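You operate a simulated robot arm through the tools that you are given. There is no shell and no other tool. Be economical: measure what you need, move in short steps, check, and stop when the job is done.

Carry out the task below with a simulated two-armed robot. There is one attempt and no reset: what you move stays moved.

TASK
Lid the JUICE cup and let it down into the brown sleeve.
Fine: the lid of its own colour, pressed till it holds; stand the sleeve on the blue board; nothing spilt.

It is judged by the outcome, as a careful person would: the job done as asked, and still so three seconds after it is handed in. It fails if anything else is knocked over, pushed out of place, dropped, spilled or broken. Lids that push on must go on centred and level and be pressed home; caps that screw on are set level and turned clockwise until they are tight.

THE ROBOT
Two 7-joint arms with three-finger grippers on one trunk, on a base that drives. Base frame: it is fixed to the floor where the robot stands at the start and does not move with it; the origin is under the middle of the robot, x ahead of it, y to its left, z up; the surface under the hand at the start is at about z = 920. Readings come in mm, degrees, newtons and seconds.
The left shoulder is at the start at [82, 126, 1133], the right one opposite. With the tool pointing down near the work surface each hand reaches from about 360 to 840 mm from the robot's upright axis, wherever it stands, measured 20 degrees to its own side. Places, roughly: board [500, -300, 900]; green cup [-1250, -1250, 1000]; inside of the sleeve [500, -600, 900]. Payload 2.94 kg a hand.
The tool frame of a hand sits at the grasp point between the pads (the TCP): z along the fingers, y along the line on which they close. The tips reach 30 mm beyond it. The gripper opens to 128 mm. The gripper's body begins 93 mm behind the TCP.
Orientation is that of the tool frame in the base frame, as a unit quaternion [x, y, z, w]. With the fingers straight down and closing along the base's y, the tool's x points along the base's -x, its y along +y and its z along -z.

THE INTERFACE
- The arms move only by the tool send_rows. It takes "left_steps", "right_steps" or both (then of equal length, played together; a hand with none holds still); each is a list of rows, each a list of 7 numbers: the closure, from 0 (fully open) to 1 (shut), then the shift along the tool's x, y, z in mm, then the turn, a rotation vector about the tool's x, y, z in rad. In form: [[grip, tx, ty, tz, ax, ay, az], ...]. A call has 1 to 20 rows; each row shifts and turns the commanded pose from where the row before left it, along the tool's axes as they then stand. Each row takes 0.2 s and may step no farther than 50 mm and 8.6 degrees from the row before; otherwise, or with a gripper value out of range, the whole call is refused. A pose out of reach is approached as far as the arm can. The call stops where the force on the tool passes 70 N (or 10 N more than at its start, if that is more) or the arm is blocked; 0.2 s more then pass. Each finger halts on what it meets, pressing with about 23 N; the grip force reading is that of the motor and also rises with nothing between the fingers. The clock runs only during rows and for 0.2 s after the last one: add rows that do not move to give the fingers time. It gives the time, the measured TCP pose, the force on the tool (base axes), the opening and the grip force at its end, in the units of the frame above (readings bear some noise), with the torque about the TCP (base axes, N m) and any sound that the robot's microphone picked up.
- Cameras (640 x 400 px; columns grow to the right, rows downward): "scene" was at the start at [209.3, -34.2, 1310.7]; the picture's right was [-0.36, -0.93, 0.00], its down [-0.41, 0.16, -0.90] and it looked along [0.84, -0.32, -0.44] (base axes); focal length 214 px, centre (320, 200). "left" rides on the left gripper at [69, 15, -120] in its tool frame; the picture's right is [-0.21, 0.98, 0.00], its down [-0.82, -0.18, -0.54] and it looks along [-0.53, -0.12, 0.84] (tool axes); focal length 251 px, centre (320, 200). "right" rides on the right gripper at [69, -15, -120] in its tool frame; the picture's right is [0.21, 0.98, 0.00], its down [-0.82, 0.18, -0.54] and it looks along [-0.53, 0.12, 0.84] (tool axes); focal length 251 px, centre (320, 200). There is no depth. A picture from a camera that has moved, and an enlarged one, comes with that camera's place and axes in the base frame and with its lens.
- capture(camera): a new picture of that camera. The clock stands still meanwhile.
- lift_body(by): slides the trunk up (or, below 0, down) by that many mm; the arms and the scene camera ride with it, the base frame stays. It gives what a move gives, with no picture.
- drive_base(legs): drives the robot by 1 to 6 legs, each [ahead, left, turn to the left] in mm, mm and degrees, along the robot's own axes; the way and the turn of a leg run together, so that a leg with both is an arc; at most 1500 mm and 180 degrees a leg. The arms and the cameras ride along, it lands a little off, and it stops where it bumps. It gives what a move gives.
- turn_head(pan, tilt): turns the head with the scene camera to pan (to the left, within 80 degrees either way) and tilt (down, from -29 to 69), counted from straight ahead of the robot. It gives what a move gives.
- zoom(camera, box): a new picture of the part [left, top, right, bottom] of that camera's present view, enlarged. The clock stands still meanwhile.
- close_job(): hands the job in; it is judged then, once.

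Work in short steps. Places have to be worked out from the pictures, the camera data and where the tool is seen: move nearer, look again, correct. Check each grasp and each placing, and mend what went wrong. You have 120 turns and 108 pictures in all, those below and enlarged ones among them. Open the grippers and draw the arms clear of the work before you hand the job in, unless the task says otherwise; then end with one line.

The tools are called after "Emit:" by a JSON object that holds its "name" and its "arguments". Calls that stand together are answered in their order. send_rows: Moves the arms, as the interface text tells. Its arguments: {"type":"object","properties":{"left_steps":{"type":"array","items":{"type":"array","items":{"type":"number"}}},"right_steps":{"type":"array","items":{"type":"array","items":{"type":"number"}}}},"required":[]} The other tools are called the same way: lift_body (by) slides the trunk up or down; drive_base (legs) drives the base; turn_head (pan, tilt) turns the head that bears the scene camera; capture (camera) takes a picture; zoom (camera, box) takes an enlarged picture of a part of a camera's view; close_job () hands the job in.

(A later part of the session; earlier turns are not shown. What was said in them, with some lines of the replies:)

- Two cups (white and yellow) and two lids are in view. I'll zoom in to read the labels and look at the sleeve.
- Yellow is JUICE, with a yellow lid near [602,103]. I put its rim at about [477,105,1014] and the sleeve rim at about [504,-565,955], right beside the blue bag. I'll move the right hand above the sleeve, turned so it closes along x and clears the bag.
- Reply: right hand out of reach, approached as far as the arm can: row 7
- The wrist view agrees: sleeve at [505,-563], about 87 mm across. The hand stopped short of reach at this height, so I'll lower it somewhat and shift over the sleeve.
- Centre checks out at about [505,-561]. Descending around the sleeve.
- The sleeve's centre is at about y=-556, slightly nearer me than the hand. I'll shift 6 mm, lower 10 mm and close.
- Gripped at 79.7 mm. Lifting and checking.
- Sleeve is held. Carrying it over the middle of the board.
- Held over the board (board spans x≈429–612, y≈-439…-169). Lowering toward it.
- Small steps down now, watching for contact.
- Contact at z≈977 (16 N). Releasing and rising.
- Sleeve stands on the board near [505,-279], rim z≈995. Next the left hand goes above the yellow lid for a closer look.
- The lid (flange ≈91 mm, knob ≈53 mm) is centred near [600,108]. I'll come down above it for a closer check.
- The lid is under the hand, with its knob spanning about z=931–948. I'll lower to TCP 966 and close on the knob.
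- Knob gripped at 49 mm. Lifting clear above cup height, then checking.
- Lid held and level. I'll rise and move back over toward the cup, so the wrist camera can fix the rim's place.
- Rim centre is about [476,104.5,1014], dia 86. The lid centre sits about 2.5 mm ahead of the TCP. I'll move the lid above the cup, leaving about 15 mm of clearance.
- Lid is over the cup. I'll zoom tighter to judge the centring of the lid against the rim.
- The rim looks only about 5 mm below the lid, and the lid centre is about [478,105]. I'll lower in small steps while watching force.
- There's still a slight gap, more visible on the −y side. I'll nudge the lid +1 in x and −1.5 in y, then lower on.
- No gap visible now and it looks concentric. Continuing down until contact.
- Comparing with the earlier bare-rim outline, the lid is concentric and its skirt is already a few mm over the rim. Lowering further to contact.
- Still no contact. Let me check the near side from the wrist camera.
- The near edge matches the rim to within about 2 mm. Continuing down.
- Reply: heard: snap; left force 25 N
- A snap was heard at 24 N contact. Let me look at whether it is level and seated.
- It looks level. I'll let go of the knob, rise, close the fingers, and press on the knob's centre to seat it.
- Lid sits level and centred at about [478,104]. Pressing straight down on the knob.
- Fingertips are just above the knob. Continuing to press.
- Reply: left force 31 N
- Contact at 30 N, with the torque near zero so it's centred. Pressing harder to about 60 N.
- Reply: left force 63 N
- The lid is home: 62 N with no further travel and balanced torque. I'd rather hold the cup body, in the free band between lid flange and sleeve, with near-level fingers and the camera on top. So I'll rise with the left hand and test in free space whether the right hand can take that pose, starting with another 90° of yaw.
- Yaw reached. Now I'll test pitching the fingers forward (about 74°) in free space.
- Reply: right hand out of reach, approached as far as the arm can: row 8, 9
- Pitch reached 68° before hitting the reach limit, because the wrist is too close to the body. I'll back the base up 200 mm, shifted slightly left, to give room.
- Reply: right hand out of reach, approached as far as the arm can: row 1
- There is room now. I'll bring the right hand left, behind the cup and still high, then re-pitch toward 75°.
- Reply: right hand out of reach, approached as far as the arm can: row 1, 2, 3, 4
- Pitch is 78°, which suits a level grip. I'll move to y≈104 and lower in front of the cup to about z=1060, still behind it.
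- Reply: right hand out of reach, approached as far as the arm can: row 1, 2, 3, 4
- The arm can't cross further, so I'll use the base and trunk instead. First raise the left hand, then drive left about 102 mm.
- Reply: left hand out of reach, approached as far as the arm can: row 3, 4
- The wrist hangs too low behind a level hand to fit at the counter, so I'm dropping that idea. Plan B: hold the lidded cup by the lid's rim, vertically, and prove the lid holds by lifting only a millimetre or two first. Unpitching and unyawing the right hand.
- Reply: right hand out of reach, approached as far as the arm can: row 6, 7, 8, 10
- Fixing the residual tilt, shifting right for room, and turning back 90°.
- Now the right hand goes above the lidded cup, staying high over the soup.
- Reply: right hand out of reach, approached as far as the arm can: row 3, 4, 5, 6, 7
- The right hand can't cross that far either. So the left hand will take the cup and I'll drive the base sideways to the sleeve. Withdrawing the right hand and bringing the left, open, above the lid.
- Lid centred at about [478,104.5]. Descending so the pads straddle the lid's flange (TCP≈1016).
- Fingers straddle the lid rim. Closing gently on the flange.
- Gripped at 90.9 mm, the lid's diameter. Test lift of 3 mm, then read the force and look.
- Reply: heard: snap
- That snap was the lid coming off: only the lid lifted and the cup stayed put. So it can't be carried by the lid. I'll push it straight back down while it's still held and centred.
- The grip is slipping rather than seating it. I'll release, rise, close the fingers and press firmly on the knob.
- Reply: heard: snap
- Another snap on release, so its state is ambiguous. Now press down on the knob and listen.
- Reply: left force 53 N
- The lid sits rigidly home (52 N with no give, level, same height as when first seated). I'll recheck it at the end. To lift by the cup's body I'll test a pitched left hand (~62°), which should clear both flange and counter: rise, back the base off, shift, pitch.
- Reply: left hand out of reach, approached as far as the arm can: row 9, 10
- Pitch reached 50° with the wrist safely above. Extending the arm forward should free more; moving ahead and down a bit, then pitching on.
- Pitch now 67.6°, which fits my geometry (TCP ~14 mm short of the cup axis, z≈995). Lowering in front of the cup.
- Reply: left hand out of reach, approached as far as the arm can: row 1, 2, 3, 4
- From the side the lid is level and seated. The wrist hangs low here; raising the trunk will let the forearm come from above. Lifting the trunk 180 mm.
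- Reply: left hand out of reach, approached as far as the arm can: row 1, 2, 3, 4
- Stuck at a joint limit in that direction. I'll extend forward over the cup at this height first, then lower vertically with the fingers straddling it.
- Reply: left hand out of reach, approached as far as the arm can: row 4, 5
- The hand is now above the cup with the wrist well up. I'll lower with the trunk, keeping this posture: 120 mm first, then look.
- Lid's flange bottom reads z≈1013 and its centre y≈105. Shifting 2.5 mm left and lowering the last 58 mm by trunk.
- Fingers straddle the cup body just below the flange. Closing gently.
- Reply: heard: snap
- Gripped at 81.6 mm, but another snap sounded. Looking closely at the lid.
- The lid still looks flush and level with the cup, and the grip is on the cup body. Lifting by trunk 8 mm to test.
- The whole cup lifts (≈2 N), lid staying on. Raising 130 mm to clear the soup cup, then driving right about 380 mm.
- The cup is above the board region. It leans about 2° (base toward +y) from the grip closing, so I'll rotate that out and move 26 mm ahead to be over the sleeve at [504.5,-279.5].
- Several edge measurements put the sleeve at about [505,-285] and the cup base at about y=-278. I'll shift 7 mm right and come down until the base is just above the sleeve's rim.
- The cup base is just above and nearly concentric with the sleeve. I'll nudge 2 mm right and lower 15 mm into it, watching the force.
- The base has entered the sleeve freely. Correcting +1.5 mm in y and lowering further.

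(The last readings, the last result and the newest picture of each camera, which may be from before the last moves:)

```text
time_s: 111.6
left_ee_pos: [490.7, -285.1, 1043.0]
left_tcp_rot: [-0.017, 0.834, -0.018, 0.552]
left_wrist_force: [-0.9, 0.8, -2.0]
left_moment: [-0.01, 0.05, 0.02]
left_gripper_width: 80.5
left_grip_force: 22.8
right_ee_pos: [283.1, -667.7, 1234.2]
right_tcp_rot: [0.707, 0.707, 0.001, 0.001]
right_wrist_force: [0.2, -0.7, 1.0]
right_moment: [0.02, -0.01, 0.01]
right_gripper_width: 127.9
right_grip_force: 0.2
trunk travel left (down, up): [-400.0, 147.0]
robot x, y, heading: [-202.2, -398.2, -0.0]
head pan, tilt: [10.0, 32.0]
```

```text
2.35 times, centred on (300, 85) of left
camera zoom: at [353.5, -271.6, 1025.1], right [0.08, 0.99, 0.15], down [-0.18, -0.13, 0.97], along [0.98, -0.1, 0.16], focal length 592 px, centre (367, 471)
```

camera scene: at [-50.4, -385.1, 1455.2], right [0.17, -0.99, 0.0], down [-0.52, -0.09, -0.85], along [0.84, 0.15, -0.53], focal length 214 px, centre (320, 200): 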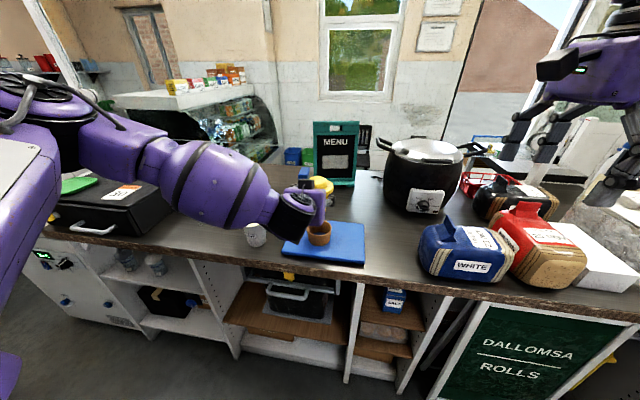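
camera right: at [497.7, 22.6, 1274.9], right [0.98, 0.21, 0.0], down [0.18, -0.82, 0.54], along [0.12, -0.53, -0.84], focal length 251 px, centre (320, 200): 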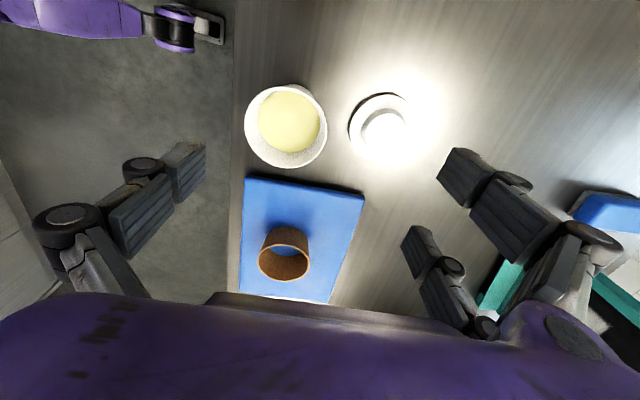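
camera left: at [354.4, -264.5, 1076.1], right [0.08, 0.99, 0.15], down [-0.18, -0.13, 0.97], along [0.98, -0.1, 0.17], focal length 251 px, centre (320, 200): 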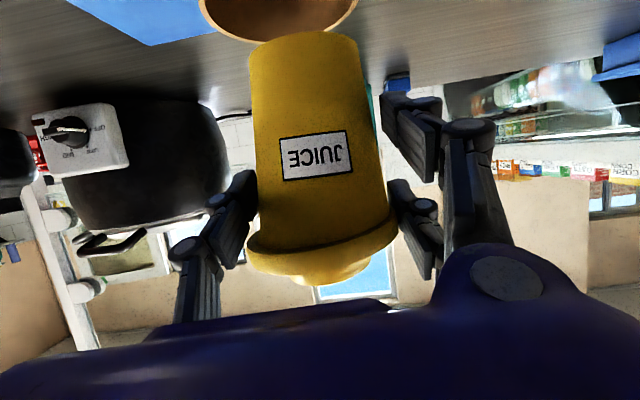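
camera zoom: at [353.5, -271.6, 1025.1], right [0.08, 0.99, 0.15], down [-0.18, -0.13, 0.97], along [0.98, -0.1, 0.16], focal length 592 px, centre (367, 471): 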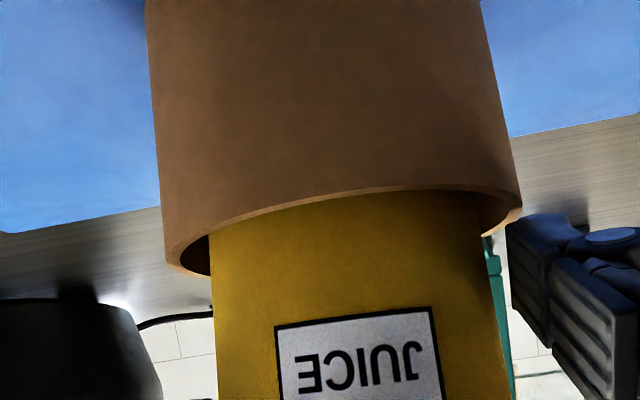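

Centred and free. Lowering another 16 mm.

Emit:
{"name": "lift_body", "arguments": {"by": -16}}

Emit:
{"name": "capture", "arguments": {"camera": "left"}}

```text
time_s: 112.2
left_ee_pos: [490.0, -283.9, 1037.1]
left_tcp_rot: [-0.017, 0.827, -0.018, 0.562]
left_wrist_force: [1.0, 8.2, 41.3]
left_moment: [2.16, -0.42, 0.02]
left_gripper_width: 80.9
left_grip_force: 22.7
right_ee_pos: [280.3, -667.3, 1221.6]
right_tcp_rot: [0.707, 0.708, 0.002, 0.002]
right_wrist_force: [0.2, 0.4, 0.5]
right_moment: [-0.01, -0.01, -0.01]
right_gripper_width: 128.1
right_grip_force: 0.1
trunk travel left (down, up): [-384.0, 163.0]
robot x, y, heading: [-201.3, -400.4, -0.2]
head pan, tilt: [10.0, 32.0]
```

```text
22 pictures are left
camera left: at [353.7, -271.2, 1017.0], right [0.07, 0.99, 0.15], down [-0.2, -0.14, 0.97], along [0.98, -0.1, 0.19], focal length 251 px, centre (320, 200)
```

left: 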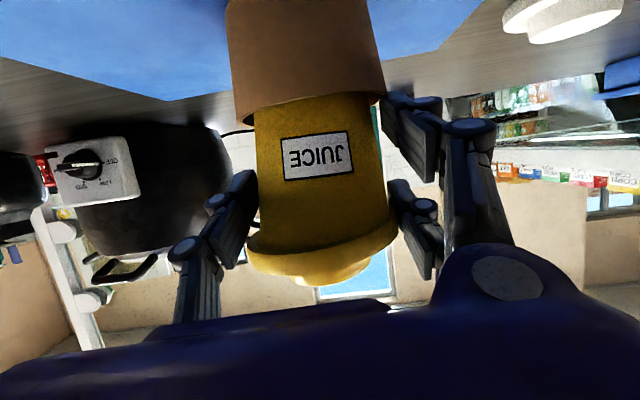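

The lower fingertip on the +y side met the sleeve's rim (41 N), with the base still about 20 mm above the board. I'll relieve that first.

Emit:
{"name": "lift_body", "arguments": {"by": 11}}

Emit:
{"name": "zoom", "arguments": {"camera": "left", "box": [190, 40, 450, 300]}}

Emit:
{"name": "zoom", "arguments": {"camera": "scene", "box": [260, 160, 380, 260]}}

```text
time_s: 112.8
left_ee_pos: [490.2, -285.2, 1039.2]
left_tcp_rot: [-0.016, 0.832, -0.018, 0.554]
left_wrist_force: [6.8, 5.1, 18.5]
left_moment: [1.15, -0.48, -0.24]
left_gripper_width: 80.7
left_grip_force: 22.8
right_ee_pos: [281.7, -666.6, 1230.1]
right_tcp_rot: [0.707, 0.707, 0.001, 0.001]
right_wrist_force: [0.9, -0.3, 0.6]
right_moment: [-0.03, 0.01, 0.04]
right_gripper_width: 127.9
right_grip_force: 0.0
trunk travel left (down, up): [-395.0, 152.0]
robot x, y, heading: [-203.0, -398.8, -0.3]
head pan, tilt: [10.0, 32.0]
```

```text
1.54 times, centred on (320, 170) of left
camera zoom: at [353.0, -271.6, 1020.6], right [0.08, 0.99, 0.15], down [-0.18, -0.14, 0.97], along [0.98, -0.1, 0.17], focal length 387 px, centre (320, 246)
```

zoom: 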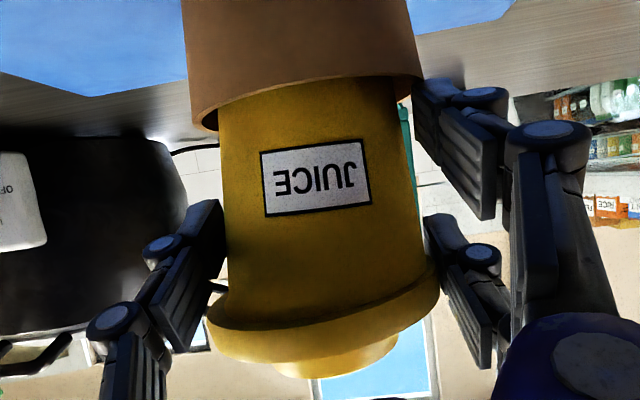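

```text
4.00 times, centred on (320, 210) of scene
camera zoom: at [-4.5, -384.7, 1346.5], right [0.17, -0.99, 0.0], down [-0.52, -0.09, -0.85], along [0.84, 0.15, -0.53], focal length 858 px, centre (320, 160)
```

zoom: 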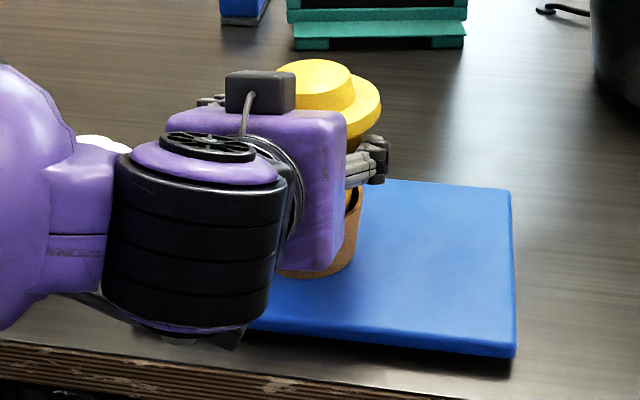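

Relieving 3 mm more, then opening very gradually so the tapered cup eases down through the fingers.

Emit:
{"name": "lift_body", "arguments": {"by": 3}}

Emit:
{"name": "send_rows", "arguments": {"left_steps": [[0.37, 0, 0, 0, 0, 0, 0], [0.365, 0, 0, 0, 0, 0, 0], [0.36, 0, 0, 0, 0, 0, 0], [0.355, 0, 0, 0, 0, 0, 0], [0.355, 0, 0, 0, 0, 0, 0]]}}

Emit:
{"name": "zoom", "arguments": {"camera": "left", "box": [190, 40, 450, 300]}}

```text
time_s: 113.3
left_ee_pos: [491.2, -286.1, 1038.3]
left_tcp_rot: [-0.016, 0.834, -0.019, 0.551]
left_wrist_force: [3.6, 2.9, 7.1]
left_moment: [0.52, -0.19, -0.11]
left_gripper_width: 80.5
left_grip_force: 22.7
right_ee_pos: [282.5, -666.7, 1233.0]
right_tcp_rot: [0.708, 0.706, 0.0, 0.001]
right_wrist_force: [-0.3, -0.4, -0.2]
right_moment: [0.0, 0.0, 0.03]
right_gripper_width: 128.0
right_grip_force: 0.0
trunk travel left (down, up): [-398.0, 149.0]
robot x, y, heading: [-204.2, -396.0, -0.3]
head pan, tilt: [10.0, 32.0]
```

```text
time_s: 114.5
left_ee_pos: [491.8, -286.4, 1039.5]
left_tcp_rot: [-0.016, 0.833, -0.018, 0.552]
left_wrist_force: [0.2, -1.0, -2.4]
left_moment: [-0.02, 0.03, 0.0]
left_gripper_width: 84.5
left_grip_force: 6.1
right_ee_pos: [283.5, -667.1, 1232.0]
right_tcp_rot: [0.708, 0.707, 0.0, 0.0]
right_wrist_force: [0.0, 0.3, 0.3]
right_moment: [-0.01, -0.01, 0.0]
right_gripper_width: 127.8
right_grip_force: 0.0
trunk travel left (down, up): [-398.0, 149.0]
robot x, y, heading: [-202.7, -398.4, -0.1]
head pan, tilt: [10.0, 32.0]
```

```text
1.54 times, centred on (320, 170) of left
camera zoom: at [353.6, -271.8, 1022.6], right [0.08, 0.99, 0.15], down [-0.18, -0.13, 0.98], along [0.98, -0.1, 0.16], focal length 387 px, centre (320, 246)
```

zoom: 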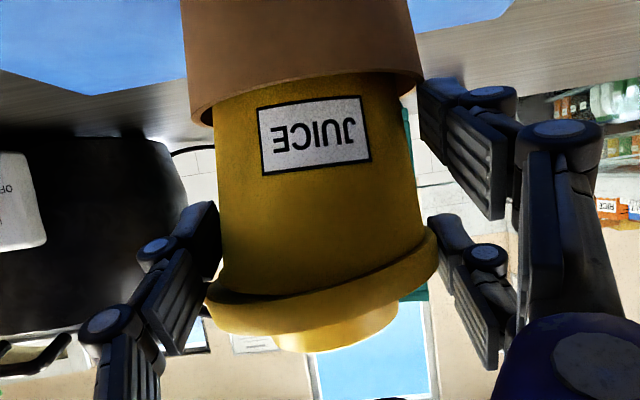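

The cup eased down about 10 mm and still hangs in the fingers, which are now wider than the sleeve. Lowering the hand with it.

Emit:
{"name": "lift_body", "arguments": {"by": -5}}

Emit:
{"name": "zoom", "arguments": {"camera": "left", "box": [190, 40, 450, 300]}}

```text
time_s: 115.0
left_ee_pos: [491.2, -285.8, 1039.5]
left_tcp_rot: [-0.017, 0.832, -0.018, 0.555]
left_wrist_force: [-0.5, 1.7, 11.1]
left_moment: [0.68, -0.05, 0.07]
left_gripper_width: 83.4
left_grip_force: 22.2
right_ee_pos: [281.9, -666.9, 1228.2]
right_tcp_rot: [0.708, 0.706, 0.001, 0.0]
right_wrist_force: [0.5, 0.5, 0.3]
right_moment: [-0.02, 0.04, -0.03]
right_gripper_width: 127.9
right_grip_force: 0.1
trunk travel left (down, up): [-393.0, 154.0]
robot x, y, heading: [-202.6, -397.3, -0.4]
head pan, tilt: [10.0, 32.0]
```

```text
1.54 times, centred on (320, 170) of left
camera zoom: at [353.7, -271.6, 1020.3], right [0.07, 0.99, 0.15], down [-0.18, -0.14, 0.97], along [0.98, -0.1, 0.17], focal length 387 px, centre (320, 246)
```

zoom: 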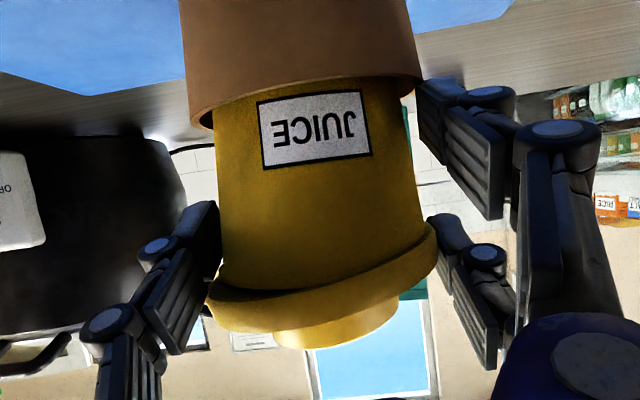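

The tip still grazes the rim. Raise 5 mm again and keep easing the fingers open.

Emit:
{"name": "lift_body", "arguments": {"by": 5}}

Emit:
{"name": "send_rows", "arguments": {"left_steps": [[0.35, 0, 0, 0, 0, 0, 0], [0.345, 0, 0, 0, 0, 0, 0], [0.34, 0, 0, 0, 0, 0, 0], [0.335, 0, 0, 0, 0, 0, 0], [0.33, 0, 0, 0, 0, 0, 0], [0.33, 0, 0, 0, 0, 0, 0]]}}

Emit:
{"name": "zoom", "arguments": {"camera": "left", "box": [190, 40, 450, 300]}}

```text
time_s: 115.6
left_ee_pos: [489.4, -286.8, 1039.2]
left_tcp_rot: [-0.017, 0.834, -0.018, 0.551]
left_wrist_force: [0.3, 0.7, -0.5]
left_moment: [0.09, 0.05, -0.05]
left_gripper_width: 83.7
left_grip_force: 23.0
right_ee_pos: [282.7, -667.0, 1232.7]
right_tcp_rot: [0.708, 0.706, 0.001, 0.001]
right_wrist_force: [0.7, 0.7, -0.3]
right_moment: [-0.01, -0.01, 0.01]
right_gripper_width: 128.1
right_grip_force: 0.0
trunk travel left (down, up): [-398.0, 149.0]
robot x, y, heading: [-202.0, -400.8, -0.4]
head pan, tilt: [10.0, 32.0]
```

```text
time_s: 117.0
left_ee_pos: [490.8, -286.1, 1040.8]
left_tcp_rot: [-0.017, 0.833, -0.018, 0.553]
left_wrist_force: [0.2, -0.6, 0.6]
left_moment: [-0.03, -0.02, -0.01]
left_gripper_width: 86.6
left_grip_force: 0.8
right_ee_pos: [282.7, -666.5, 1231.6]
right_tcp_rot: [0.707, 0.707, 0.0, 0.001]
right_wrist_force: [1.1, -0.6, -0.7]
right_moment: [0.01, 0.03, 0.0]
right_gripper_width: 127.9
right_grip_force: 0.0
trunk travel left (down, up): [-398.0, 149.0]
robot x, y, heading: [-202.3, -395.5, -0.3]
head pan, tilt: [10.0, 32.0]
```

```text
1.54 times, centred on (320, 170) of left
camera zoom: at [353.7, -272.0, 1023.4], right [0.08, 0.99, 0.15], down [-0.18, -0.13, 0.97], along [0.98, -0.1, 0.16], focal length 387 px, centre (320, 246)
```

zoom: 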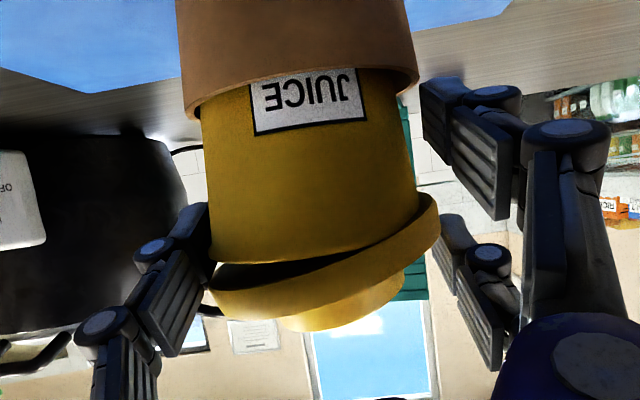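

The cup is down (no load on the hand), but the lid's −y edge is caught on a finger. Opening fully to let it settle back, then I'll re-seat it from above.

Emit:
{"name": "send_rows", "arguments": {"left_steps": [[0.31, 0, 0, 0, 0, 0, 0], [0.28, 0, 0, 0, 0, 0, 0], [0.2, 0, 0, 0, 0, 0, 0], [0.1, 0, 0, 0, 0, 0, 0], [0, 0, 0, 0, 0, 0, 0], [0, 0, 0, 0, 0, 0, 0]]}}

Emit:
{"name": "capture", "arguments": {"camera": "left"}}

```text
time_s: 118.4
left_ee_pos: [492.2, -285.4, 1040.9]
left_tcp_rot: [-0.016, 0.833, -0.019, 0.552]
left_wrist_force: [0.4, 0.7, 0.0]
left_moment: [0.01, -0.01, 0.0]
left_gripper_width: 128.0
left_grip_force: 0.1
right_ee_pos: [283.6, -667.7, 1231.4]
right_tcp_rot: [0.708, 0.706, 0.001, 0.001]
right_wrist_force: [-0.2, -0.9, -0.7]
right_moment: [0.0, 0.01, -0.05]
right_gripper_width: 127.7
right_grip_force: 0.0
trunk travel left (down, up): [-398.0, 149.0]
robot x, y, heading: [-203.3, -400.5, -0.2]
head pan, tilt: [10.0, 32.0]
```

```text
16 pictures are left
camera left: at [353.7, -271.8, 1023.2], right [0.08, 0.99, 0.15], down [-0.18, -0.13, 0.97], along [0.98, -0.1, 0.16], focal length 251 px, centre (320, 200)
```

left: 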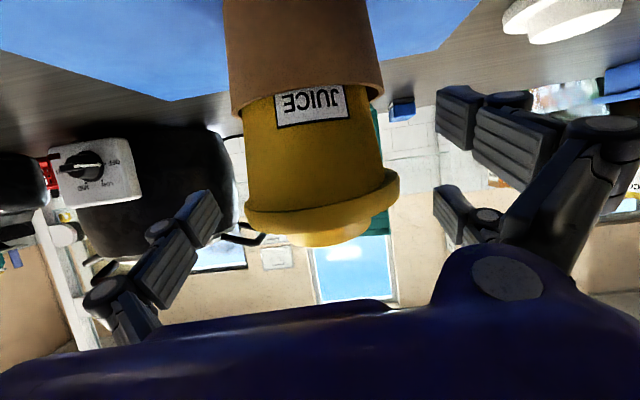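

The lid dropped back level and the cup stands in the sleeve on the board. Withdrawing the left hand straight back and turning it vertical to press from above.

Emit:
{"name": "send_rows", "arguments": {"left_steps": [[0, 12.7, 0, -30.8, 0, 0, 0], [0, 12.7, 0, -30.8, 0, 0, 0], [0, 12.7, 0, -30.8, 0, 0, 0], [0, 0, 0, 0, -0.016, 0, 0.04], [0, 0, 0, 0, 0, 0.1303, 0], [0, 0, 0, 0, 0, 0.1303, 0], [0, 0, 0, 0, 0, 0.1303, 0], [0, 0, 0, 0, 0, 0.1303, 0], [0, 0, 0, 0, 0, 0.1303, 0], [0, 0, 0, 0, 0, 0.1303, 0], [0, 0, 0, 0, 0, 0.1303, 0], [0, 0, 0, 0, 0, 0.1303, 0], [0, 0, 0, 0, 0, 0.1303, 0], [1, 0, 0, 0, 0, 0, 0], [1, 0, 0, 0, 0, 0, 0]]}}

Emit:
{"name": "zoom", "arguments": {"camera": "scene", "box": [240, 140, 400, 280]}}

```text
time_s: 121.6
left_ee_pos: [391.1, -286.0, 1042.0]
left_tcp_rot: [-0.004, 1.0, -0.003, -0.002]
left_wrist_force: [0.4, -0.2, -0.6]
left_moment: [0.01, -0.01, -0.01]
left_gripper_width: 34.7
left_grip_force: 3.7
right_ee_pos: [282.7, -667.1, 1231.5]
right_tcp_rot: [0.707, 0.707, 0.0, 0.001]
right_wrist_force: [0.2, 0.3, -0.9]
right_moment: [0.02, 0.02, 0.0]
right_gripper_width: 127.8
right_grip_force: 0.1
trunk travel left (down, up): [-398.0, 149.0]
robot x, y, heading: [-204.7, -398.2, -0.2]
head pan, tilt: [10.0, 32.0]
```

```text
2.86 times, centred on (320, 210) of scene
camera zoom: at [-3.9, -385.0, 1349.5], right [0.17, -0.99, 0.0], down [-0.52, -0.09, -0.85], along [0.84, 0.15, -0.53], focal length 613 px, centre (320, 171)
```

zoom: 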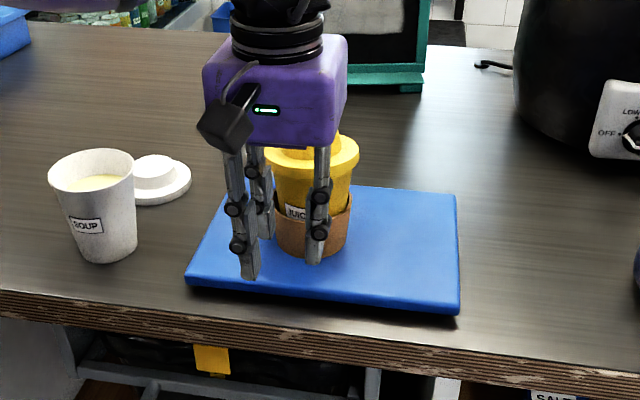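

Now raise and move ahead so the wrist camera can locate the lid from above.

Emit:
{"name": "send_rows", "arguments": {"left_steps": [[1, 0, 0, -40, 0, 0, 0], [1, 0, 0, -40, 0, 0, 0], [1, -35, 0, -10, 0, 0, 0], [1, -40, 0, 0, 0, 0, 0], [1, -38, 0, 0, 0, 0, 0], [1, 0, 0, 0, 0, 0, 0]]}}

Emit:
{"name": "capture", "arguments": {"camera": "left"}}

```text
time_s: 123.0
left_ee_pos: [504.2, -284.2, 1132.1]
left_tcp_rot: [-0.004, 1.0, -0.003, -0.002]
left_wrist_force: [0.5, 0.1, 0.3]
left_moment: [-0.03, 0.03, 0.0]
left_gripper_width: 0.0
left_grip_force: 3.2
right_ee_pos: [281.9, -666.8, 1231.6]
right_tcp_rot: [0.708, 0.707, 0.0, 0.001]
right_wrist_force: [-0.6, 0.1, 1.2]
right_moment: [-0.03, -0.01, 0.04]
right_gripper_width: 128.2
right_grip_force: 0.0
trunk travel left (down, up): [-398.0, 149.0]
robot x, y, heading: [-202.3, -403.1, 0.1]
head pan, tilt: [10.0, 32.0]
```

```text
14 pictures are left
camera left: at [435.5, -268.7, 1252.4], right [0.21, 0.98, -0.01], down [0.82, -0.17, 0.54], along [0.53, -0.12, -0.84], focal length 251 px, centre (320, 200)
```

left: 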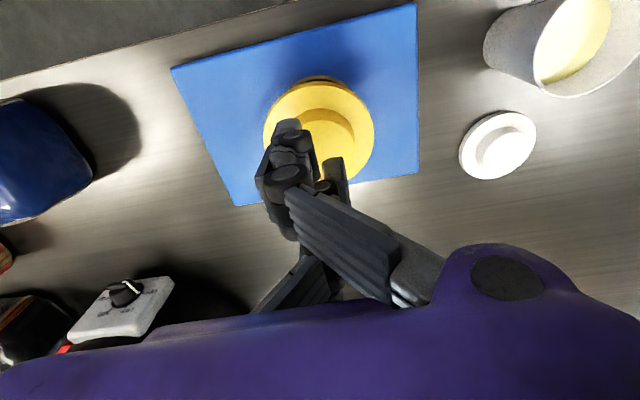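

Lid centre is about [508.5,-286]. Aligning and pressing down on the knob; I expect contact near z≈1080.

Emit:
{"name": "send_rows", "arguments": {"left_steps": [[1, -4, -2, 20, 0, 0, 0], [1, 0, 0, 20, 0, 0, 0], [1, 0, 0, 3, 0, 0, 0], [1, 0, 0, 1.5, 0, 0, 0], [1, 0, 0, 1.5, 0, 0, 0], [1, 0, 0, 1.5, 0, 0, 0], [1, 0, 0, 0, 0, 0, 0]]}}

```text
time_s: 124.6
left_ee_pos: [507.6, -286.8, 1086.9]
left_tcp_rot: [-0.003, 1.0, -0.004, 0.001]
left_wrist_force: [2.0, 2.8, 27.2]
left_moment: [-0.21, 0.41, -0.03]
left_gripper_width: 5.9
left_grip_force: 3.0
right_ee_pos: [281.0, -666.4, 1234.6]
right_tcp_rot: [0.708, 0.706, 0.001, 0.001]
right_wrist_force: [0.1, -0.3, -0.4]
right_moment: [-0.02, -0.01, 0.01]
right_gripper_width: 128.2
right_grip_force: 0.0
trunk travel left (down, up): [-398.0, 149.0]
robot x, y, heading: [-204.0, -397.0, -0.3]
head pan, tilt: [10.0, 32.0]
```

Contact at 1087, about 7 mm above fully down. Pressing on.

Emit:
{"name": "send_rows", "arguments": {"left_steps": [[1, 0, 0, 1, 0, 0, 0], [1, 0, 0, 1, 0, 0, 0], [1, 0, 0, 1, 0, 0, 0], [1, 0, 0, 0, 0, 0, 0]]}}

Emit:
{"name": "zoom", "arguments": {"camera": "scene", "box": [270, 140, 370, 250]}}

```text
time_s: 125.6
left_ee_pos: [505.9, -288.6, 1085.3]
left_tcp_rot: [-0.003, 1.0, -0.003, 0.004]
left_wrist_force: [2.7, 3.3, 41.2]
left_moment: [-0.09, 0.57, -0.03]
left_gripper_width: 6.1
left_grip_force: 2.6
right_ee_pos: [279.6, -667.6, 1233.8]
right_tcp_rot: [0.708, 0.706, 0.001, 0.001]
right_wrist_force: [1.4, 0.0, -0.9]
right_moment: [-0.01, 0.01, 0.0]
right_gripper_width: 128.0
right_grip_force: 0.1
trunk travel left (down, up): [-398.0, 149.0]
robot x, y, heading: [-206.5, -401.5, 0.0]
head pan, tilt: [10.0, 32.0]
```

```text
3.64 times, centred on (320, 195) of scene
camera zoom: at [-7.7, -385.0, 1350.2], right [0.17, -0.99, 0.0], down [-0.52, -0.09, -0.85], along [0.84, 0.15, -0.53], focal length 780 px, centre (320, 218)
```

zoom: 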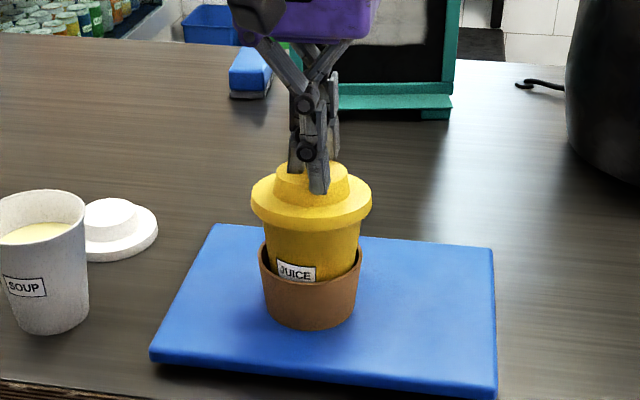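

Emit:
{"name": "zoom", "arguments": {"camera": "scene", "box": [298, 175, 348, 235]}}

Emit:
{"name": "zoom", "arguments": {"camera": "left", "box": [220, 50, 420, 210]}}

```text
6.67 times, centred on (323, 205) of scene
camera zoom: at [-7.7, -385.0, 1350.2], right [0.17, -0.99, 0.0], down [-0.52, -0.09, -0.85], along [0.84, 0.15, -0.53], focal length 1430 px, centre (300, 167)
```

zoom: 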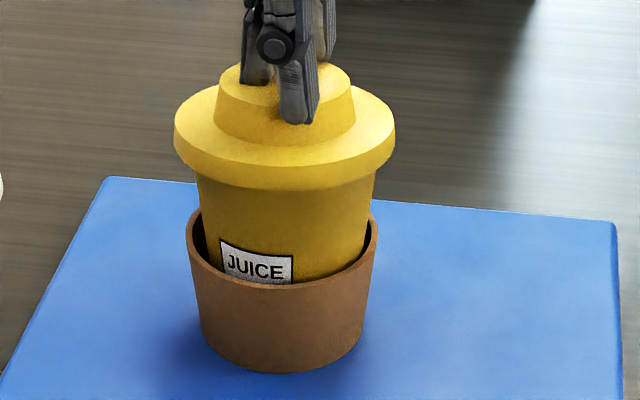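

```text
2.50 times, centred on (320, 130) of left
camera zoom: at [436.2, -272.2, 1205.7], right [0.21, 0.98, -0.01], down [0.82, -0.17, 0.55], along [0.53, -0.12, -0.84], focal length 629 px, centre (320, 375)
```

zoom: 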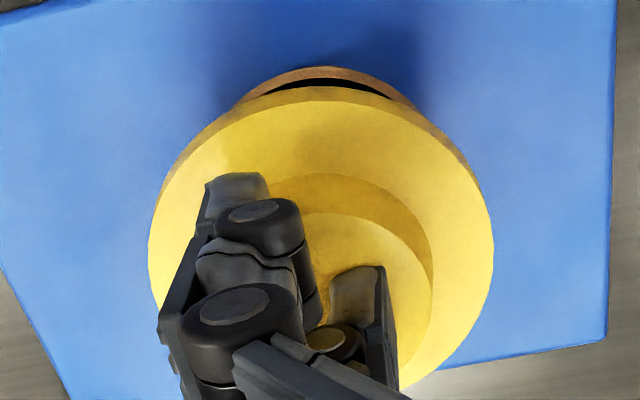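

It's nearly seated, but the cup is about 7 mm short of bottom and the reaction is about 14 mm nearer me than my press point. I'll shift the press point 9 mm back and 1 mm left, and press again.

Emit:
{"name": "send_rows", "arguments": {"left_steps": [[1, 0, 0, -6, 0, 0, 0], [1, 9, 2, 0, 0, 0, 0], [1, 0, 0, 3, 0, 0, 0], [1, 0, 0, 2, 0, 0, 0], [1, 0, 0, 1.5, 0, 0, 0], [1, 0, 0, 1, 0, 0, 0], [1, 0, 0, 1, 0, 0, 0], [1, 0, 0, 1, 0, 0, 0], [1, 0, 0, 0, 0, 0, 0]]}}

```text
time_s: 127.6
left_ee_pos: [498.6, -286.9, 1082.5]
left_tcp_rot: [-0.004, 1.0, -0.004, 0.003]
left_wrist_force: [9.0, -0.7, 37.1]
left_moment: [-0.04, -0.28, 0.03]
left_gripper_width: 5.7
left_grip_force: 3.2
right_ee_pos: [280.7, -666.1, 1233.0]
right_tcp_rot: [0.707, 0.707, 0.002, 0.001]
right_wrist_force: [-0.3, 0.0, -0.5]
right_moment: [0.01, -0.01, 0.0]
right_gripper_width: 127.9
right_grip_force: 0.1
trunk travel left (down, up): [-398.0, 149.0]
robot x, y, heading: [-203.7, -398.3, 0.1]
head pan, tilt: [10.0, 32.0]
heard: snap
```

A snap, and it went down 3 mm. Centring the press point (+4 mm x) and pressing once more to about 60 N.

Emit:
{"name": "send_rows", "arguments": {"left_steps": [[1, 0, 0, -6, 0, 0, 0], [1, -5, 0, 0, 0, 0, 0], [1, 0, 0, 3, 0, 0, 0], [1, 0, 0, 2, 0, 0, 0], [1, 0, 0, 1.5, 0, 0, 0], [1, 0, 0, 1, 0, 0, 0], [1, 0, 0, 1, 0, 0, 0], [1, 0, 0, 1, 0, 0, 0], [1, 0, 0, 0.7, 0, 0, 0], [1, 0, 0, 0, 0, 0, 0]]}}

Emit:
{"name": "zoom", "arguments": {"camera": "scene", "box": [298, 175, 348, 235]}}

```text
time_s: 129.8
left_ee_pos: [500.4, -287.9, 1083.0]
left_tcp_rot: [-0.004, 1.0, -0.004, 0.005]
left_wrist_force: [-6.5, 4.4, 50.0]
left_moment: [-0.01, 0.45, -0.02]
left_gripper_width: 5.9
left_grip_force: 2.6
right_ee_pos: [278.4, -667.0, 1234.6]
right_tcp_rot: [0.708, 0.707, 0.001, 0.002]
right_wrist_force: [0.1, 0.3, 0.9]
right_moment: [0.03, -0.02, 0.01]
right_gripper_width: 128.1
right_grip_force: 0.0
trunk travel left (down, up): [-398.0, 149.0]
robot x, y, heading: [-203.8, -399.5, 0.1]
head pan, tilt: [10.0, 32.0]
```

```text
6.67 times, centred on (323, 205) of scene
camera zoom: at [-10.2, -385.2, 1350.6], right [0.17, -0.99, 0.0], down [-0.52, -0.09, -0.85], along [0.84, 0.15, -0.53], focal length 1430 px, centre (300, 167)
```

zoom: 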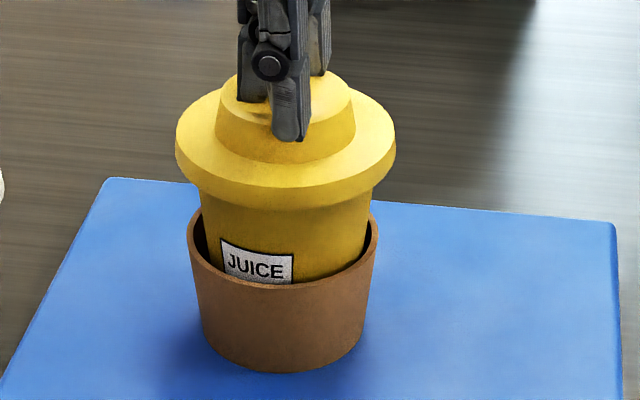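

The cup is on the bottom and the lid's near edge is now seated (z≈1031), but the far side may sit up. Raising to inspect.

Emit:
{"name": "send_rows", "arguments": {"left_steps": [[1, 0, 0, -10, 0, 0, 0], [1, 0, 0, -40, 0, 0, 0], [1, 40, 0, -40, 0, 0, 0], [1, 40, 0, 0, 0, 0, 0], [1, 40, 0, 0, 0, 0, 0], [1, 0, 0, 0, 0, 0, 0]]}}

Emit:
{"name": "zoom", "arguments": {"camera": "scene", "box": [298, 175, 348, 235]}}

Emit:
{"name": "capture", "arguments": {"camera": "left"}}

```text
refused: row 3 steps farther than a row can; nothing moved
```

```text
6.67 times, centred on (323, 205) of scene
camera zoom: at [-10.2, -385.2, 1350.6], right [0.17, -0.99, 0.0], down [-0.52, -0.09, -0.85], along [0.84, 0.15, -0.53], focal length 1430 px, centre (300, 167)
```

zoom: 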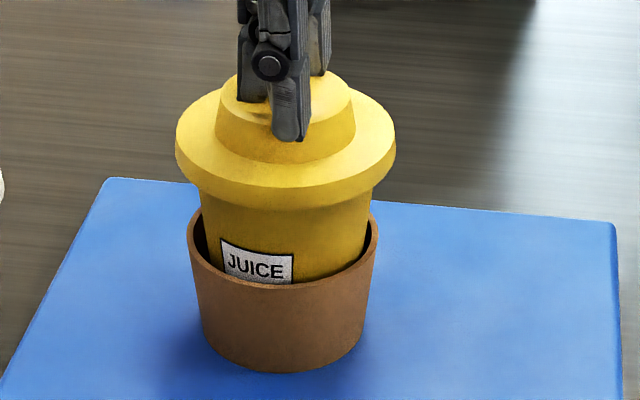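

```text
8 pictures are left
camera left: at [429.8, -270.5, 1201.2], right [0.21, 0.98, -0.01], down [0.82, -0.17, 0.55], along [0.54, -0.12, -0.83], focal length 251 px, centre (320, 200)
```

left: 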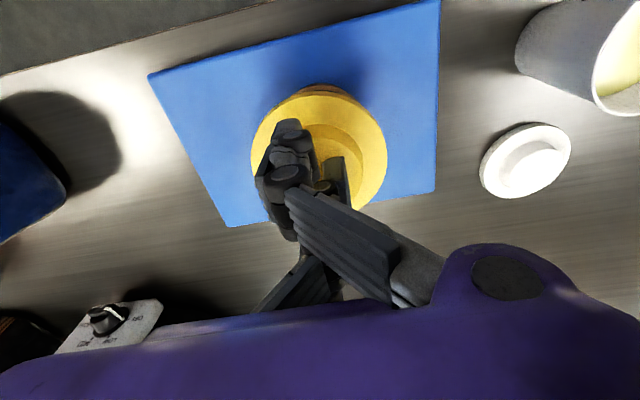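

The ellipse now matches a level lid. One last centred press at x≈506 to confirm it's seated everywhere.

Emit:
{"name": "send_rows", "arguments": {"left_steps": [[1, 0, 0, -7, 0, 0, 0], [1, -5, 0.5, 0, 0, 0, 0], [1, 0, 0, 3, 0, 0, 0], [1, 0, 0, 2, 0, 0, 0], [1, 0, 0, 1.5, 0, 0, 0], [1, 0, 0, 1, 0, 0, 0], [1, 0, 0, 1, 0, 0, 0], [1, 0, 0, 0, 0, 0, 0]]}}

```text
time_s: 131.6
left_ee_pos: [503.9, -286.6, 1081.7]
left_tcp_rot: [-0.002, 1.0, -0.005, 0.007]
left_wrist_force: [-14.9, 2.1, 52.3]
left_moment: [-0.06, 0.77, -0.02]
left_gripper_width: 6.1
left_grip_force: 2.6
right_ee_pos: [275.1, -668.0, 1235.9]
right_tcp_rot: [0.707, 0.707, 0.002, 0.003]
right_wrist_force: [-0.3, -0.2, 0.0]
right_moment: [0.0, 0.0, 0.0]
right_gripper_width: 128.2
right_grip_force: 0.1
trunk travel left (down, up): [-398.0, 149.0]
robot x, y, heading: [-205.3, -397.0, -0.2]
head pan, tilt: [10.0, 32.0]
```

Firm at 52 N with no further snap. Rising and withdrawing to inspect the final state.

Emit:
{"name": "send_rows", "arguments": {"left_steps": [[1, 2, 0, -6, 0, 0, 0], [1, 0, 0, -30, 0, 0, 0], [1, 0, 0, -40, 0, 0, 0], [1, 30, 0, -30, 0, 0, 0], [1, 40, 0, 0, 0, 0, 0], [1, 40, 0, 0, 0, 0, 0], [1, 0, 0, 0, 0, 0, 0]]}}

Emit:
{"name": "zoom", "arguments": {"camera": "left", "box": [200, 0, 440, 200]}}

Emit:
{"name": "zoom", "arguments": {"camera": "scene", "box": [298, 175, 348, 235]}}

```text
time_s: 133.2
left_ee_pos: [398.9, -286.2, 1178.6]
left_tcp_rot: [-0.003, 1.0, -0.002, -0.001]
left_wrist_force: [-0.1, 0.1, -0.1]
left_moment: [0.02, 0.01, 0.02]
left_gripper_width: 0.0
left_grip_force: 2.6
right_ee_pos: [284.4, -667.5, 1231.9]
right_tcp_rot: [0.708, 0.707, -0.001, 0.001]
right_wrist_force: [0.8, -0.9, -0.6]
right_moment: [0.0, 0.04, -0.02]
right_gripper_width: 127.9
right_grip_force: 0.1
trunk travel left (down, up): [-398.0, 149.0]
robot x, y, heading: [-203.9, -400.8, -0.2]
head pan, tilt: [10.0, 32.0]
```

```text
2.00 times, centred on (320, 100) of left
camera zoom: at [329.0, -270.2, 1298.2], right [0.21, 0.98, -0.01], down [0.82, -0.17, 0.54], along [0.53, -0.12, -0.84], focal length 503 px, centre (320, 400)
```

zoom: 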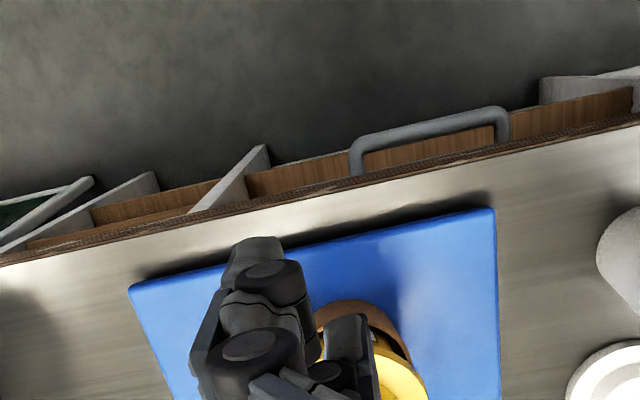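

```text
6.67 times, centred on (323, 205) of scene
camera zoom: at [-3.3, -385.1, 1349.4], right [0.17, -0.99, 0.0], down [-0.52, -0.09, -0.85], along [0.84, 0.15, -0.53], focal length 1430 px, centre (300, 167)
```

zoom: 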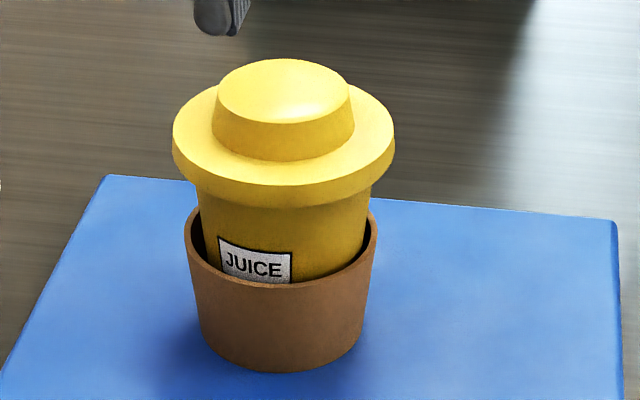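

It looks level and seated. For certainty I'll take a side view with the pitched wrist camera, as before.

Emit:
{"name": "send_rows", "arguments": {"left_steps": [[1, 20, 0, 0, 0, 0, 0], [1, 0, 0, 0, 0, -0.1303, 0], [1, 0, 0, 0, 0, -0.1303, 0], [1, 0, 0, 0, 0, -0.1303, 0], [1, 0, 0, 0, 0, -0.1303, 0], [1, 0, 0, 0, 0, -0.1303, 0], [1, 0, 0, 0, 0, -0.1303, 0], [1, 0, 0, 0, 0, -0.1303, 0], [1, 0, 0, 0, 0, -0.1303, 0], [1, 0, 0, 0, 0, -0.1303, 0], [1, 0, 0, 0, 0, 0, 0]]}}

Emit:
{"name": "lift_body", "arguments": {"by": -100}}

Emit:
{"name": "zoom", "arguments": {"camera": "left", "box": [200, 40, 440, 200]}}

```text
time_s: 135.6
left_ee_pos: [377.2, -286.0, 1177.7]
left_tcp_rot: [-0.004, 0.833, -0.001, 0.553]
left_wrist_force: [-0.8, 0.2, 0.5]
left_moment: [-0.01, -0.02, -0.01]
left_gripper_width: 0.1
left_grip_force: 2.8
right_ee_pos: [284.3, -667.1, 1233.1]
right_tcp_rot: [0.708, 0.706, 0.0, 0.001]
right_wrist_force: [-0.3, 0.5, -0.5]
right_moment: [0.02, 0.02, 0.0]
right_gripper_width: 128.0
right_grip_force: 0.1
trunk travel left (down, up): [-398.0, 149.0]
robot x, y, heading: [-207.1, -397.2, -0.0]
head pan, tilt: [10.0, 32.0]
```

```text
time_s: 136.9
left_ee_pos: [385.7, -284.8, 1056.9]
left_tcp_rot: [-0.005, 0.848, 0.0, 0.53]
left_wrist_force: [-0.4, -0.3, -0.6]
left_moment: [0.01, -0.02, -0.03]
left_gripper_width: 0.0
left_grip_force: 3.0
right_ee_pos: [282.6, -666.8, 1133.1]
right_tcp_rot: [0.708, 0.706, 0.001, 0.0]
right_wrist_force: [0.0, -1.2, 0.6]
right_moment: [-0.02, -0.02, 0.03]
right_gripper_width: 127.8
right_grip_force: 0.1
trunk travel left (down, up): [-298.0, 249.0]
robot x, y, heading: [-208.7, -399.5, -0.0]
head pan, tilt: [10.0, 32.0]
```

```text
2.50 times, centred on (320, 120) of left
camera zoom: at [247.3, -270.4, 1046.5], right [0.09, 0.98, 0.19], down [-0.13, -0.18, 0.98], along [0.99, -0.11, 0.11], focal length 629 px, centre (320, 400)
```

zoom: 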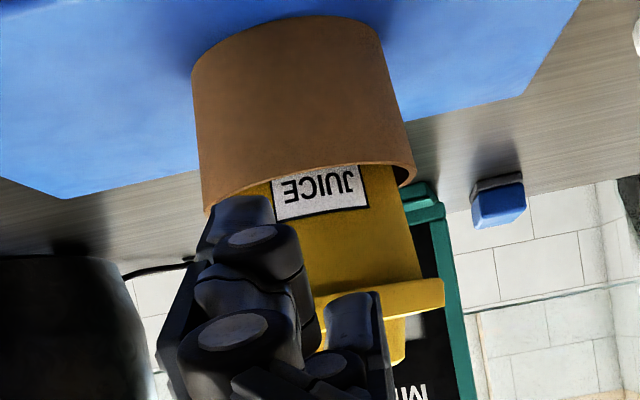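

Opening the fingers (they're well short of the cup) to unblock the view.

Emit:
{"name": "send_rows", "arguments": {"left_steps": [[0, 0, 0, 0, 0, 0, 0], [0, 0, 0, 0, 0, 0, 0], [0, 0, 0, 0, 0, 0, 0], [0, 0, 0, 0, 0, 0, 0]]}}

Emit:
{"name": "zoom", "arguments": {"camera": "left", "box": [200, 40, 440, 220]}}

```text
time_s: 137.9
left_ee_pos: [386.5, -284.8, 1055.8]
left_tcp_rot: [-0.006, 0.847, 0.0, 0.531]
left_wrist_force: [0.1, -0.2, -0.2]
left_moment: [-0.01, 0.04, 0.0]
left_gripper_width: 122.1
left_grip_force: 0.0
right_ee_pos: [282.6, -668.0, 1132.7]
right_tcp_rot: [0.708, 0.706, 0.001, 0.0]
right_wrist_force: [0.5, -0.2, 0.8]
right_moment: [-0.01, 0.0, 0.02]
right_gripper_width: 128.3
right_grip_force: 0.1
trunk travel left (down, up): [-298.0, 249.0]
robot x, y, heading: [-201.7, -399.3, 0.2]
head pan, tilt: [10.0, 32.0]
```

```text
2.22 times, centred on (320, 130) of left
camera zoom: at [247.7, -270.5, 1046.1], right [0.09, 0.98, 0.19], down [-0.13, -0.18, 0.98], along [0.99, -0.11, 0.11], focal length 559 px, centre (320, 356)
```

zoom: 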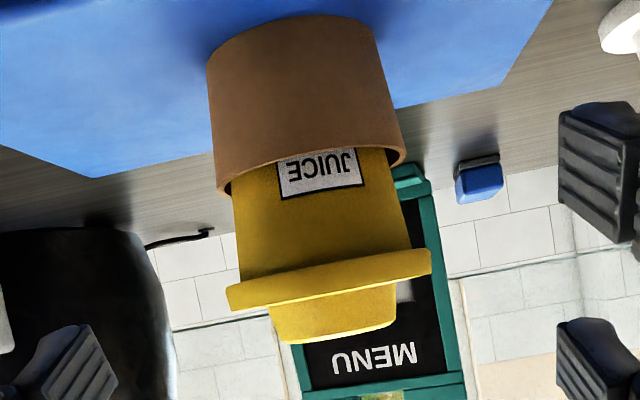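

The side view shows the lid flush, level and centred, with the cup in the sleeve on the blue board. Drawing the arm back and taking one overall look.

Emit:
{"name": "send_rows", "arguments": {"left_steps": [[0, 18, 0, -37, 0, 0, 0], [0, 18, 0, -37, 0, 0, 0], [0, 0, 0, 0, 0, 0, 0]]}}

Emit:
{"name": "lift_body", "arguments": {"by": 100}}

Emit:
{"name": "capture", "arguments": {"camera": "scene"}}

```text
time_s: 138.7
left_ee_pos: [382.1, -292.3, 1061.2]
left_tcp_rot: [-0.005, 0.848, 0.0, 0.53]
left_wrist_force: [-0.3, -0.6, 0.7]
left_moment: [0.01, -0.03, 0.03]
left_gripper_width: 128.1
left_grip_force: 0.1
left hand out of reach, approached as far as the arm can: row 1, 2
right_ee_pos: [283.7, -666.0, 1133.0]
right_tcp_rot: [0.708, 0.706, 0.001, 0.0]
right_wrist_force: [0.2, 0.2, 0.5]
right_moment: [0.03, -0.03, -0.01]
right_gripper_width: 127.9
right_grip_force: 0.2
trunk travel left (down, up): [-298.0, 249.0]
robot x, y, heading: [-204.5, -401.1, -0.1]
head pan, tilt: [10.0, 32.0]
```

```text
time_s: 140.1
left_ee_pos: [382.5, -290.5, 1160.1]
left_tcp_rot: [-0.005, 0.848, 0.0, 0.53]
left_wrist_force: [-0.2, 0.5, 0.0]
left_moment: [0.01, -0.01, 0.03]
left_gripper_width: 127.7
left_grip_force: 0.0
right_ee_pos: [283.4, -666.7, 1232.3]
right_tcp_rot: [0.708, 0.706, 0.001, 0.0]
right_wrist_force: [0.4, 0.9, -0.5]
right_moment: [0.0, -0.02, 0.0]
right_gripper_width: 128.1
right_grip_force: 0.0
trunk travel left (down, up): [-398.0, 149.0]
robot x, y, heading: [-199.1, -400.5, -0.1]
head pan, tilt: [10.0, 32.0]
```

```text
3 pictures are left
camera scene: at [-3.8, -384.9, 1349.4], right [0.17, -0.99, 0.0], down [-0.52, -0.09, -0.85], along [0.84, 0.15, -0.53], focal length 214 px, centre (320, 200)
```

scene: 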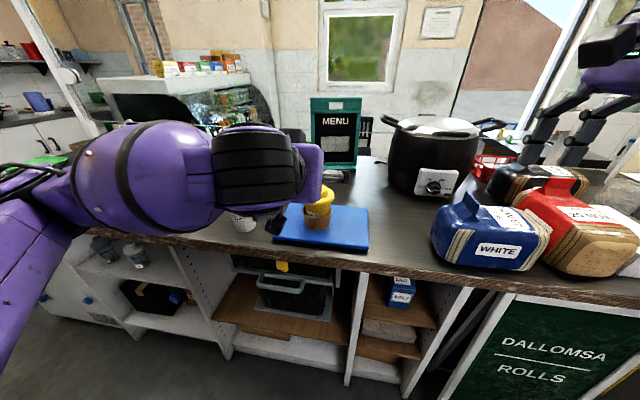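

Everything is standing in place. Backing the robot off a little so both arms are well clear, then handing in.

Emit:
{"name": "drive_base", "arguments": {"legs": [[-150, 0, 0]]}}

Emit:
{"name": "zoom", "arguments": {"camera": "scene", "box": [200, 130, 420, 260]}}

```text
time_s: 141.4
left_ee_pos: [235.5, -290.7, 1162.0]
left_tcp_rot: [-0.005, 0.848, 0.0, 0.53]
left_wrist_force: [-0.7, 0.3, 0.5]
left_moment: [0.0, 0.02, -0.02]
left_gripper_width: 128.3
left_grip_force: 0.0
right_ee_pos: [135.1, -665.6, 1232.3]
right_tcp_rot: [0.708, 0.706, 0.0, 0.0]
right_wrist_force: [-0.2, -0.4, -0.4]
right_moment: [0.0, -0.01, -0.03]
right_gripper_width: 128.0
right_grip_force: 0.2
trunk travel left (down, up): [-398.0, 149.0]
robot x, y, heading: [-352.7, -400.5, -0.2]
head pan, tilt: [10.0, 32.0]
```

```text
2.91 times, centred on (310, 195) of scene
camera zoom: at [-151.3, -384.6, 1349.4], right [0.17, -0.99, 0.0], down [-0.52, -0.09, -0.85], along [0.84, 0.15, -0.53], focal length 624 px, centre (349, 214)
```

zoom: 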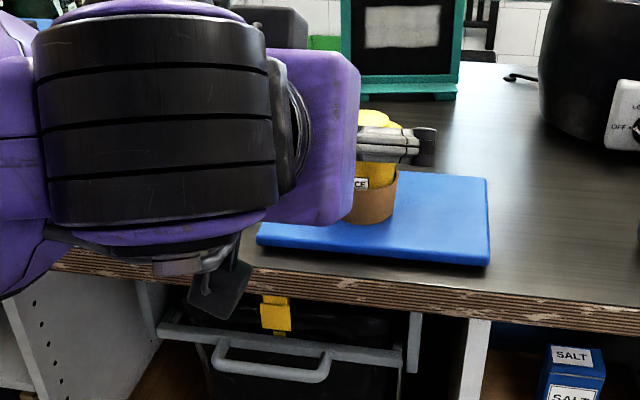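

The cup stands lidded in the sleeve on the blue board, and both hands are open and clear. Handing in.

Emit:
{"name": "close_job", "arguments": {}}

```text
The job is handed in.
```

The JUICE cup has its yellow lid on, pressed level, and stands in the brown sleeve on the blue board with nothing spilt; the lid came loose while I was moving the cup, and I re-pressed it at about 50 N once the cup was in the sleeve, but did not pull on it again to test the hold.
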